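You operate a simulated robot arm through the tools that you are given. There is no shell and no other tool. Be economical: measure what you need, move in short steps, check, and stop when the job is done.

Carry out the task below with a simulated robot arm. There is one attempt and no reset: what you move stays moved.

TASK
Fetch the grease tin from the top of the silver bench and set it in the black tub.
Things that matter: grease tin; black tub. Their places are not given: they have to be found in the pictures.

It is judged by the outcome, as a careful person would: the job done as asked, and still so three seconds after it is handed in. It fails if anything else is knocked over, pushed out of place, dropped, spilled or broken.

THE ROBOT
A 6-joint arm with a two-finger parallel gripper, fixed in place. Base frame: the origin is at the foot of the arm, x ahead of it, y to its left, z up; the work surface is at about z = 0. Lengths are in m, angles in rad, forces in N, time in s.
With the tool pointing down near the work surface it reaches from about 0.14 to 0.58 m from the base axis. Its first joint turns from -1.152 to 1.152 rad. Payload 2.1 kg.
Tool frame: the origin (TCP) lies between the finger pads and is the grasp point; the fingertips stand 0.03 m ahead of it; z points along the fingers, y is the line along which they close. The gripper opens to 0.094 m. The fingers are 0.028 m wide and 0.01 m thick; the gripper's body (0.05 by 0.096 m) begins 0.055 m behind the TCP.
Orientation is told as [roll, pitch, yaw] about the base's x, y, z axes, in that order, counted from this pose: with the fingers straight down and closing along the base's y, the tool's x points along the base's -x, its y along +y and its z along -z.

THE INTERFACE
- The arm moves only by the tool nudge_tool. Its argument "plan" is a list of rows, each a list of 2 entries, a list of its own where there are three numbers: the shift along the tool's x, y, z in units of 300 mm (1.0 is 300 mm), then the turn, a rotation vector about the tool's x, y, z in units of 180 degrees (1.0 is 180 degrees). In form: [[[x, y, z], [rx, ry, rz]], ...]. A call has 1 to 10 rows; each row is the pose to reach, as a shift and turn from the pose commanded when the call began, along the tool's axes at that moment. "hand" is the opening, from 0 (shut) to 1 (fully open), set as the call begins (left out, the last holds). A call with a number of a shift or a turn outside -1 to 1 is refused whole. A row lasts 0.2 s, in which the tool goes at most 0.05 m and 0.15 rad; a call with a longer step from one row to the next is refused whole, and so is a gripper value outside its range. A pose out of reach is approached as far as the arm can. The call stops where the force on the tool passes 40 N (or 10 N more than at its start, if that is more) or the arm is blocked; 0.2 s more then pass. The fingers move at their own pace (about 0.072 m/s each) and stop on an object; they squeeze with about 41 N. The grip force told is the motor's: it shows also when the fingers shut on nothing. Time passes only in rows, and 0.2 s behind the last, so rows that repeat a pose let the fingers close. It gives the time, the measured TCP pose, the force on the tool (base axes), the opening and the grip force at its end, in the units of the frame above (readings bear some noise).
- Cameras (640 x 400 px; columns grow to the right, rows downward): "scene" is fixed at [0.0745, -0.3877, 0.4972]; the picture's right is [0.58, -0.81, 0.00], its down [-0.37, -0.27, -0.89] and it looks along [0.72, 0.51, -0.46] (base axes); focal length 348 px, centre (320, 200). "wrist" rides on the gripper at [-0.037, 0, -0.058] in the tool frame; the picture's right is [0.00, -1.00, 0.00], its down [0.97, 0.00, -0.24] and it looks along [0.24, 0.00, 0.97] (tool axes); focal length 218 px, centre (320, 200).
- snapshot(camera): a new picture of that camera. No time passes.
- point_at(camera, pixels): for up to 12 pixels [column, row] of the newest picture of that camera ("zoom" is the newest enlarged one), the place [x, y, z] in the base frame of the surface seen there, good to about 0.003 m. No time passes.
- inspect(camera, box): a new picture of the part [left, top, right, bottom] of that camera's present view, enlarged. No time passes.
- hand_in(): hands the job in; it is judged then, once.

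Work in short steps. Measure before you move; look again where a grasp or a placing could have gone wrong, and mend it. You have 60 turns and 20 pictures in all, the two below and enlarged ones among them. Open the gripper and draw the arm clear of the work before you hand the job in, unless the task says otherwise; then end with one line.

The tools are called after "Call:" as a command line: name --argument value ..., lists and objects as JSON in quotes. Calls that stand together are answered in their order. nudge_tool: Moves the arm, as the interface text tells. Its arguments: {"type":"object","properties":{"plan":{"type":"array"},"hand":{"type":"number"}},"required":["plan"]} The other tools are called the same way: snapshot (camera) takes a picture; point_at (camera, pixels) gives the place of the surface under pixels of a picture; inspect (camera, box) takes an enlarged picture of a part of a camera's view; hand_in () hands the job in.

At the start:

```text
t: 0.0
position: [0.2907, -0.2093, 0.3257]
ee_rot: [0.001, -0.001, 0.001]
ft_force: [1.0, -0.1, -0.1]
grip_width: 0.0941
finger_force: 0.1
```

scene: 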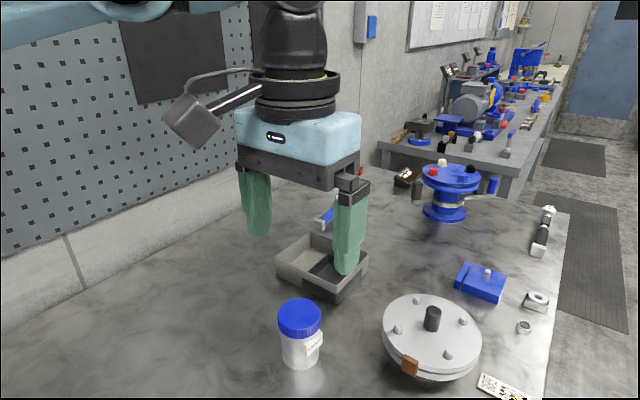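
wrist: 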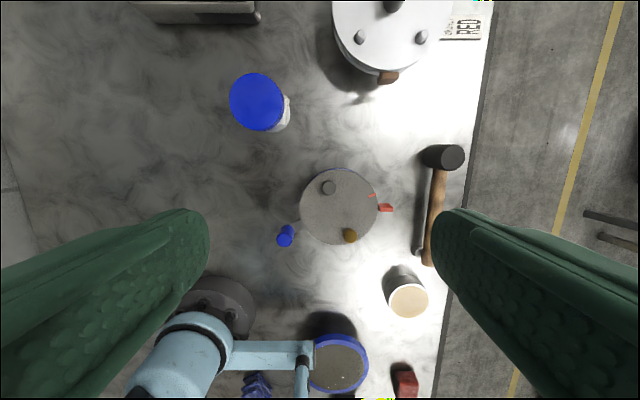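

I can see several candidate objects in both pictures, so I'll enlarge them to tell which is the tin and which is the tub.

Call:
inspect --camera "scene" --box '[240, 150, 560, 400]'

Call:
inspect --camera "wrist" --box '[130, 0, 500, 400]'

```text
1.60 times, centred on (400, 275) of scene
```

zoom: 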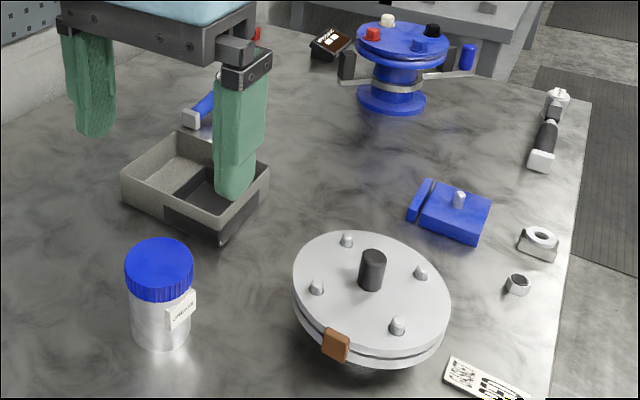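

```text
1.00 times, centred on (315, 200) of wrist
```

zoom: 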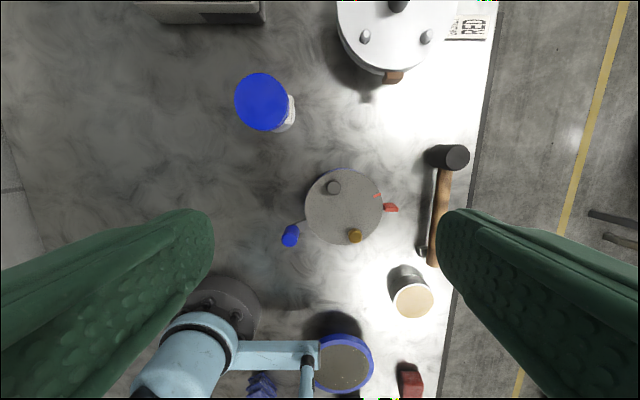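

The blue-lidded jar at scene (300,335) seems to be labelled "GREASE". The box at (322,268) is half black, so I'll enlarge both, along with the small black item at (405,178).

Call:
inspect --camera "scene" --box '[260, 220, 380, 380]'

Call:
inspect --camera "scene" --box '[370, 140, 510, 230]'

```text
2.50 times, centred on (320, 300) of scene
```

zoom: 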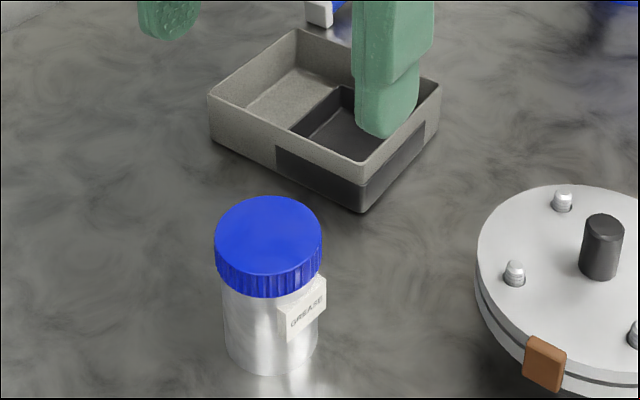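

```text
4.44 times, centred on (440, 185) of scene
```

zoom: 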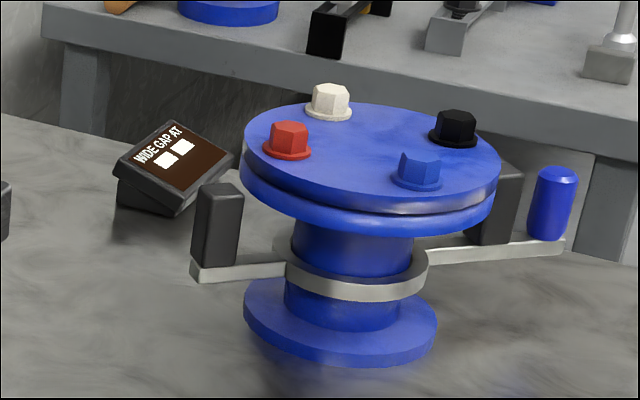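

The jar is labelled GREASE. I'll measure the jar, the box and the nearby objects.

Call:
point_at --camera "scene" --pixels '[[300, 312], [283, 310], [320, 318], [300, 366], [314, 343], [318, 234], [278, 266], [342, 297], [295, 262], [315, 272], [372, 258], [428, 335]]'

Call:
point_at --camera "wrist" --pixels '[[257, 101], [340, 205], [286, 236], [408, 300], [340, 362], [230, 295], [250, 385], [405, 385], [200, 8], [358, 75]]'

```text
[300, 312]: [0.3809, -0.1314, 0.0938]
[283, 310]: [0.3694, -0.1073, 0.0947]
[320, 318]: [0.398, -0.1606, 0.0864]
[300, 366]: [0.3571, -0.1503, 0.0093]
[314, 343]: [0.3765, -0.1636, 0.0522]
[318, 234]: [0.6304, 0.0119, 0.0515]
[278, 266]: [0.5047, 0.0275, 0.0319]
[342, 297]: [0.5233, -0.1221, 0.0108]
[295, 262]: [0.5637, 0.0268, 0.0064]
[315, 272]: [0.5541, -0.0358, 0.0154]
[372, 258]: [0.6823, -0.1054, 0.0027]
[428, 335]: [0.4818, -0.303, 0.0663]
```

```text
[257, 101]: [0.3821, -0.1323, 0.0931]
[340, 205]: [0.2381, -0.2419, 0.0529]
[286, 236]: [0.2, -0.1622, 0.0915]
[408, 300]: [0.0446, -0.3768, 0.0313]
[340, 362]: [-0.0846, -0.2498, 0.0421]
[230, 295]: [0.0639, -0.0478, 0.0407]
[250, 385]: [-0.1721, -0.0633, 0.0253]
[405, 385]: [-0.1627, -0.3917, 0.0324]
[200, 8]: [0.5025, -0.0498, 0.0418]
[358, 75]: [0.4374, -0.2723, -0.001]
```

I'll move over to (0.42, -0.05) at the same height, so the wrist camera looks down into the box and at the left side of the bench.

Call:
nudge_tool --plan '[[[-0.087, 0.107, 0], [0, 0, 0]], [[-0.173, 0.213, 0], [0, 0, 0]], [[-0.26, 0.32, 0], [0, 0, 0]], [[-0.347, 0.427, 0], [0, 0, 0]], [[-0.433, 0.533, 0], [0, 0, 0]], [[-0.433, 0.533, 0], [0, 0, 0]]]' --hand 1

Call:
snapshot --camera "wrist"

Call:
snapshot --camera "scene"

```text
t: 1.4
position: [0.4203, -0.0505, 0.3271]
ee_rot: [0.0, 0.002, 0.002]
ft_force: [0.0, -0.7, -0.2]
grip_width: 0.0939
finger_force: 0.0
```

```text
13 pictures are left
```

wrist: 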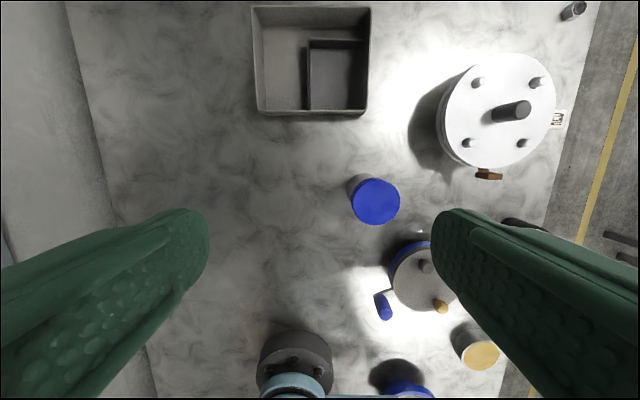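

```text
12 pictures are left
```

scene: 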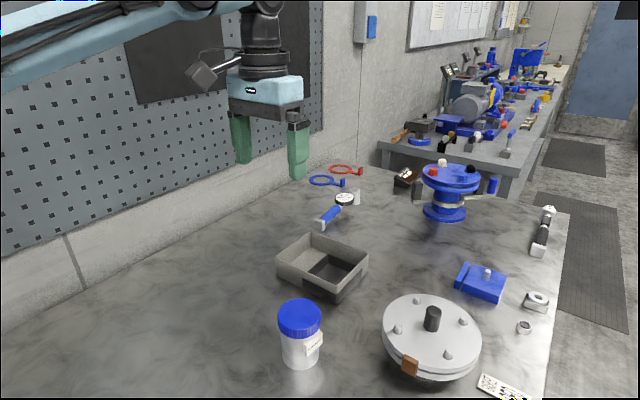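

The box turns out to be a grey tray with a separate black tub set into its near-right corner, at wrist (307–367, 40–110). I'll measure the tub's walls and floor, and the jar.

Call:
inspect --camera "wrist" --box '[240, 0, 400, 120]'

Call:
point_at --camera "wrist" --pixels '[[309, 75], [366, 75], [338, 42], [338, 112], [338, 75], [338, 100], [316, 100], [358, 60], [376, 201], [352, 201], [400, 201], [376, 222]]'

```text
3.33 times, centred on (320, 60) of wrist
```

zoom: 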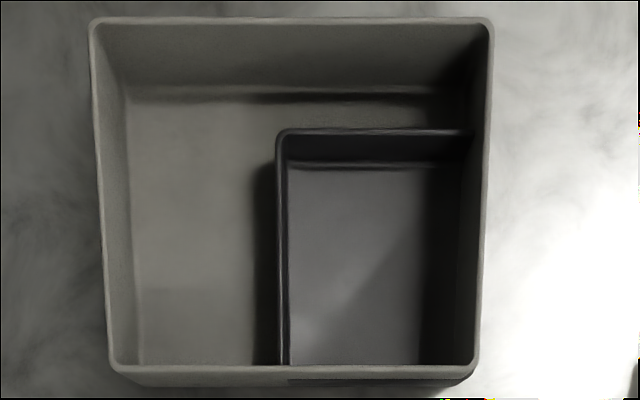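

```text
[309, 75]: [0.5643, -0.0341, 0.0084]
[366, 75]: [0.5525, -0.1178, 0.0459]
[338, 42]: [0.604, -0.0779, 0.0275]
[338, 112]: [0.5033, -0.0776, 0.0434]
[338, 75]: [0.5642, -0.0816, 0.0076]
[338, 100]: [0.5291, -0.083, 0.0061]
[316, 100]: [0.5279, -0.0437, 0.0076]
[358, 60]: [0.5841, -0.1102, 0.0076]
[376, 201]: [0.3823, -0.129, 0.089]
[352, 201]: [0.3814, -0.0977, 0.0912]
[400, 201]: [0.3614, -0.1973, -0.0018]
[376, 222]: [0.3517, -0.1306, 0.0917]
```

Next I'll measure the tub's rims precisely in the enlarged picture.

Call:
point_at --camera "zoom" --pixels '[[281, 250], [283, 340], [380, 132], [330, 132], [380, 369], [477, 320], [485, 150], [300, 340], [415, 340], [425, 180], [300, 180], [360, 355]]'

Call:
point_at --camera "scene" --pixels '[[300, 301], [300, 332], [279, 318], [321, 318], [300, 322], [300, 350], [283, 350], [318, 350], [312, 345], [320, 340], [307, 345], [300, 369]]'

```text
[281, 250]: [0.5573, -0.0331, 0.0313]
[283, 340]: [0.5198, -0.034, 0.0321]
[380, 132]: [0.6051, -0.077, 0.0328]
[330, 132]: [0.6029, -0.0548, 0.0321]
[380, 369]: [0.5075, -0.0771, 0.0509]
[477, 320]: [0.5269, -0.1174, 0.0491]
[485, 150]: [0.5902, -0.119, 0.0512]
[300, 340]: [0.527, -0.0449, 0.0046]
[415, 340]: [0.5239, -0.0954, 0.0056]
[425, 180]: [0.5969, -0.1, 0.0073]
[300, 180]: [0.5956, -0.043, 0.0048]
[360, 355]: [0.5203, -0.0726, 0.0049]
```

```text
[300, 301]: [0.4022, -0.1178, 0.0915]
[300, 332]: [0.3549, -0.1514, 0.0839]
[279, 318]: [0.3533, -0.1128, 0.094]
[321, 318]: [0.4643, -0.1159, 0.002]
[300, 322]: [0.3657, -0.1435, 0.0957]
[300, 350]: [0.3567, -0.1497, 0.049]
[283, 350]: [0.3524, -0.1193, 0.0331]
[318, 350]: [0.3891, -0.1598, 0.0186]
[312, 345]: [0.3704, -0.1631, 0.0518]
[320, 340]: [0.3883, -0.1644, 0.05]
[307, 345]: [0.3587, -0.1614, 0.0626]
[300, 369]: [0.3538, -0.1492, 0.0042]
```

The tub's inside spans x 0.511–0.602 and y −0.115 to −0.035, with its floor at 0.005 and walls up to 0.05. The jar's axis is about (0.380, −0.131) with its top at 0.094, so I'll go above it to z 0.20 and check the alignment.

Call:
nudge_tool --plan '[[[0.034, -0.067, 0.106], [0, 0, 0]], [[0.067, -0.134, 0.212], [0, 0, 0]], [[0.1, -0.201, 0.318], [0, 0, 0]], [[0.134, -0.268, 0.423], [0, 0, 0]], [[0.134, -0.268, 0.423], [0, 0, 0]]]' --hand 1

Call:
snapshot --camera "wrist"

```text
t: 2.6
position: [0.3797, -0.1312, 0.1996]
ee_rot: [0.001, 0.001, -0.001]
ft_force: [0.6, -0.1, -0.2]
grip_width: 0.094
finger_force: 0.1
```

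```text
10 pictures are left
```

wrist: 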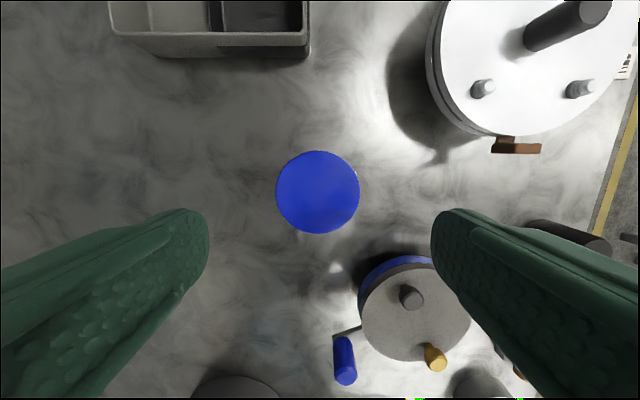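

The lid sits centred at wrist (318,192). I'll measure its edges to confirm the axis.

Call:
point_at --camera "wrist" --pixels '[[279, 192], [357, 192], [318, 154], [318, 230], [318, 192]]'

```text
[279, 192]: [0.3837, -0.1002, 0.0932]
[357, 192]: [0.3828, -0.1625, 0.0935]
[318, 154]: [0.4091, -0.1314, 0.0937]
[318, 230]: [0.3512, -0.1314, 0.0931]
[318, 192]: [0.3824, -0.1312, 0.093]
```

The axis is confirmed at (0.381, −0.131). I'll descend to z 0.09 so the fingers close on the lid above the label.

Call:
nudge_tool --plan '[[[-0.003, 0, 0.1], [0, 0, 0]], [[-0.003, 0, 0.2], [0, 0, 0]], [[-0.003, 0, 0.3], [0, 0, 0]], [[-0.003, 0, 0.367], [0, 0, 0]], [[-0.003, 0, 0.367], [0, 0, 0]]]' --hand 1

```text
t: 3.8
position: [0.3821, -0.1304, 0.0879]
ee_rot: [-0.001, 0.0, 0.0]
ft_force: [-0.7, 0.2, -0.1]
grip_width: 0.0937
finger_force: 0.1
```

The descent met no contact. I'll close the fingers now, holding the pose while they close.

Call:
nudge_tool --plan '[[[0, 0, 0], [0, 0, 0]], [[0, 0, 0], [0, 0, 0]], [[0, 0, 0], [0, 0, 0]], [[0, 0, 0], [0, 0, 0]]]' --hand 0

```text
t: 4.8
position: [0.3816, -0.1309, 0.0887]
ee_rot: [0.0, 0.0, 0.001]
ft_force: [0.2, -0.1, -0.3]
grip_width: 0.0645
finger_force: 40.9
```

The fingers are holding at 64.5 mm, which matches the lid. I'll lift 0.12 m and look.

Call:
nudge_tool --plan '[[[0, 0, -0.05], [0, 0, 0]], [[0, 0, -0.15], [0, 0, 0]], [[0, 0, -0.25], [0, 0, 0]], [[0, 0, -0.35], [0, 0, 0]], [[0, 0, -0.4], [0, 0, 0]], [[0, 0, -0.4], [0, 0, 0]]]'

Call:
snapshot --camera "scene"

```text
t: 6.2
position: [0.3814, -0.1312, 0.2102]
ee_rot: [0.0, 0.001, 0.001]
ft_force: [-0.8, 0.8, -1.4]
grip_width: 0.0644
finger_force: 41.0
```

```text
9 pictures are left
```

scene: 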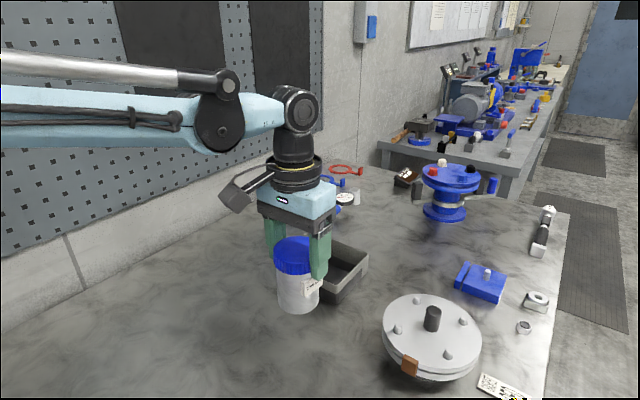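

The whole jar lifted and is hanging straight. I'll carry it over the tub's centre at (0.556, −0.075).

Call:
nudge_tool --plan '[[[-0.08, 0.026, 0], [0, 0, 0]], [[-0.2, 0.064, 0], [0, 0, 0]], [[-0.32, 0.103, 0], [0, 0, 0]], [[-0.44, 0.141, 0], [0, 0, 0]], [[-0.54, 0.173, 0], [0, 0, 0]], [[-0.583, 0.187, 0], [0, 0, 0]], [[-0.583, 0.187, 0], [0, 0, 0]]]'

Call:
snapshot --camera "scene"

Call:
snapshot --camera "wrist"

```text
t: 7.8
position: [0.5552, -0.0743, 0.2095]
ee_rot: [0.001, 0.0, 0.0]
ft_force: [-0.1, 0.5, -1.9]
grip_width: 0.0643
finger_force: 41.3
```

```text
8 pictures are left
```

scene: 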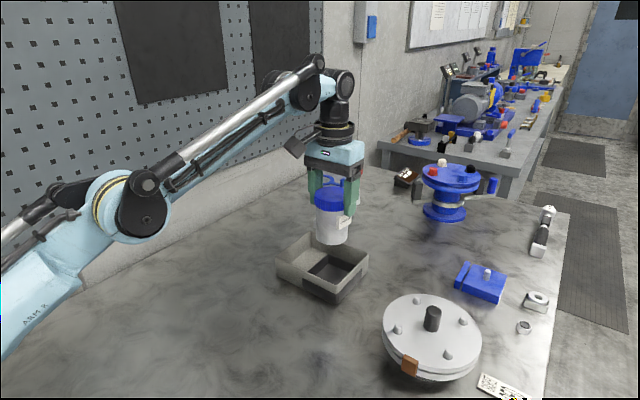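

```text
7 pictures are left
```

wrist: 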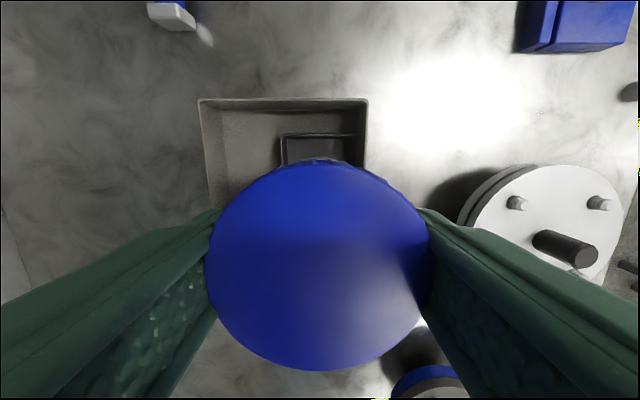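

The jar is over the tub. I'll check the tub's visible edges again from here before lowering.

Call:
point_at --camera "wrist" --pixels '[[283, 150], [363, 150], [320, 135], [325, 150], [367, 110], [203, 150]]'

Call:
point_at --camera "scene" --pixels '[[340, 291], [310, 279], [356, 276], [325, 268], [333, 272]]'

```text
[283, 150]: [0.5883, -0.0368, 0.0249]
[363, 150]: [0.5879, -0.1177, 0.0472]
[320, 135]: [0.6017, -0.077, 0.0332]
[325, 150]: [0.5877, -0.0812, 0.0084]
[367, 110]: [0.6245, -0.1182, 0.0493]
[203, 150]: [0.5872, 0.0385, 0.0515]
```

```text
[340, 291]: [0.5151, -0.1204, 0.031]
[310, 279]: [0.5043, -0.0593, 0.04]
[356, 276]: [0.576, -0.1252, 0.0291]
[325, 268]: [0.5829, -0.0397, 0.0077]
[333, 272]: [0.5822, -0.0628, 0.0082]
```

The centre agrees, and the jar should touch the tub's floor at a TCP height of about 0.096. I'll lower to just above that, slowing near the end.

Call:
nudge_tool --plan '[[[0, -0.003, 0.1], [0, 0, 0]], [[0, -0.003, 0.2], [0, 0, 0]], [[0, -0.003, 0.27], [0, 0, 0]], [[0, -0.003, 0.32], [0, 0, 0]], [[0, -0.003, 0.35], [0, 0, 0]], [[0, -0.003, 0.365], [0, 0, 0]], [[0, -0.003, 0.365], [0, 0, 0]]]'

```text
t: 9.4
position: [0.5555, -0.0768, 0.099]
ee_rot: [0.001, 0.001, 0.0]
ft_force: [0.9, 0.1, -2.8]
grip_width: 0.0645
finger_force: 41.1
```

There's no contact yet at z 0.099. I'll go down in 1.5 mm steps and watch the force.

Call:
nudge_tool --plan '[[[0, 0, 0.005], [0, 0, 0]], [[0, 0, 0.005], [0, 0, 0]], [[0, 0, 0.01], [0, 0, 0]], [[0, 0, 0.01], [0, 0, 0]]]'

Call:
snapshot --camera "scene"

```text
t: 10.4
position: [0.5557, -0.0756, 0.097]
ee_rot: [0.001, 0.0, 0.0]
ft_force: [0.0, -0.6, -1.3]
grip_width: 0.0643
finger_force: 41.0
```

```text
6 pictures are left
```

scene: 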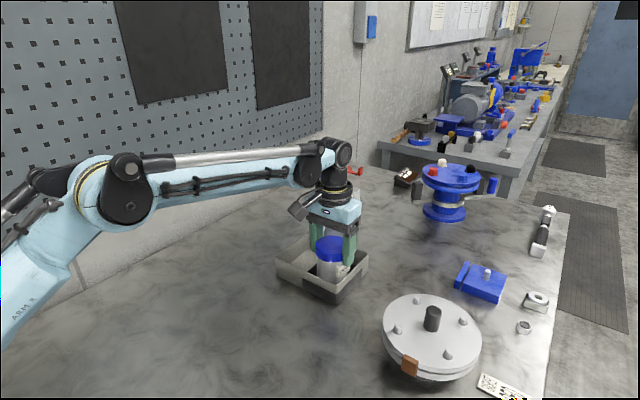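

The jar is inside the tub with nothing touching. I'll keep going in small steps until the floor pushes back.

Call:
nudge_tool --plan '[[[0, 0, 0.004], [0, 0, 0]], [[0, 0, 0.004], [0, 0, 0]], [[0, 0, 0.007], [0, 0, 0]], [[0, 0, 0.007], [0, 0, 0]]]'

```text
t: 11.4
position: [0.5555, -0.0753, 0.0956]
ee_rot: [0.001, 0.001, 0.001]
ft_force: [1.1, 0.7, -0.2]
grip_width: 0.0643
finger_force: 41.1
```

Call:
nudge_tool --plan '[[[0, 0, 0.003], [0, 0, 0]], [[0, 0, 0.003], [0, 0, 0]], [[0, 0, 0.006], [0, 0, 0]], [[0, 0, 0.006], [0, 0, 0]]]'

```text
t: 12.4
position: [0.5574, -0.0753, 0.0945]
ee_rot: [0.0, -0.005, 0.001]
ft_force: [9.9, -0.8, 33.3]
grip_width: 0.0645
finger_force: 41.1
```

The force has risen to 33 N, so the jar is on the floor. I'll back off about 1.5 mm to take the load off, then open.

Call:
nudge_tool --plan '[[[0, 0, -0.005], [0, 0, 0]], [[0, 0, -0.005], [0, 0, 0]]]'

Call:
nudge_tool --plan '[[[0, 0, 0], [0, 0, 0]], [[0, 0, 0], [0, 0, 0]], [[0, 0, 0], [0, 0, 0]], [[0, 0, 0], [0, 0, 0]]]' --hand 1

```text
t: 13.0
position: [0.5558, -0.0763, 0.0944]
ee_rot: [-0.002, 0.001, 0.0]
ft_force: [5.3, -0.9, 15.0]
grip_width: 0.0648
finger_force: 41.0
```

```text
t: 14.0
position: [0.5562, -0.0746, 0.095]
ee_rot: [0.0, 0.0, 0.0]
ft_force: [0.1, 0.2, 0.3]
grip_width: 0.0939
finger_force: 0.0
```

The jar is released. I'll go straight up, then draw back.

Call:
nudge_tool --plan '[[[0, 0, -0.05], [0, 0, 0]], [[0, 0, -0.15], [0, 0, 0]], [[0, 0, -0.3], [0, 0, 0]], [[0, 0, -0.45], [0, 0, 0]], [[0.15, 0, -0.5], [0, 0, 0]], [[0.3, 0, -0.55], [0, 0, 0]], [[0.45, 0, -0.6], [0, 0, 0]], [[0.45, 0, -0.6], [0, 0, 0]]]'

Call:
snapshot --camera "wrist"

Call:
inspect --camera "scene" --box '[240, 180, 460, 320]'

```text
t: 15.8
position: [0.4202, -0.0746, 0.2749]
ee_rot: [0.0, 0.0, -0.001]
ft_force: [-0.3, 0.4, 0.0]
grip_width: 0.0938
finger_force: 0.1
out of reach, approached as far as the arm can: row 4
```

```text
5 pictures are left
```

wrist: 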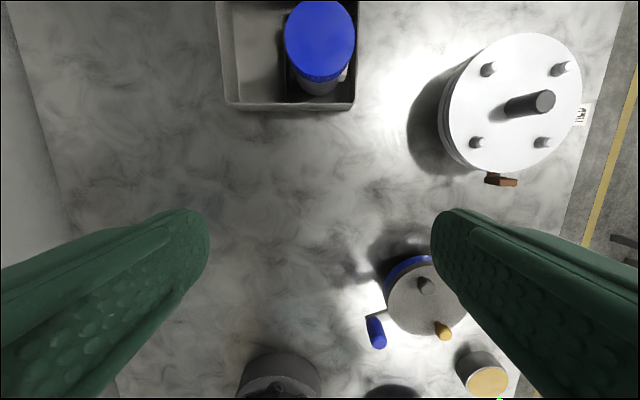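

```text
2.86 times, centred on (350, 250) of scene
```

zoom: 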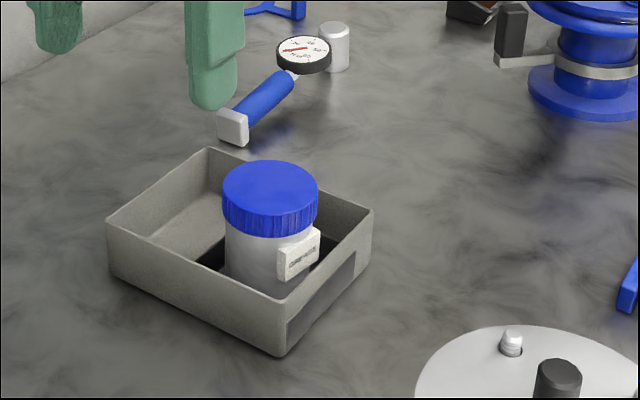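

The grease tin is standing upright inside the black tub, nothing else has moved, and the arm is clear with the gripper open. I'll hand in.

Call:
hand_in

```text
The job is handed in.
```

The grease tin is standing upright in the black tub (the black section in the corner of the grey tray), nothing else appeared disturbed in the final pictures, and the job is handed in.
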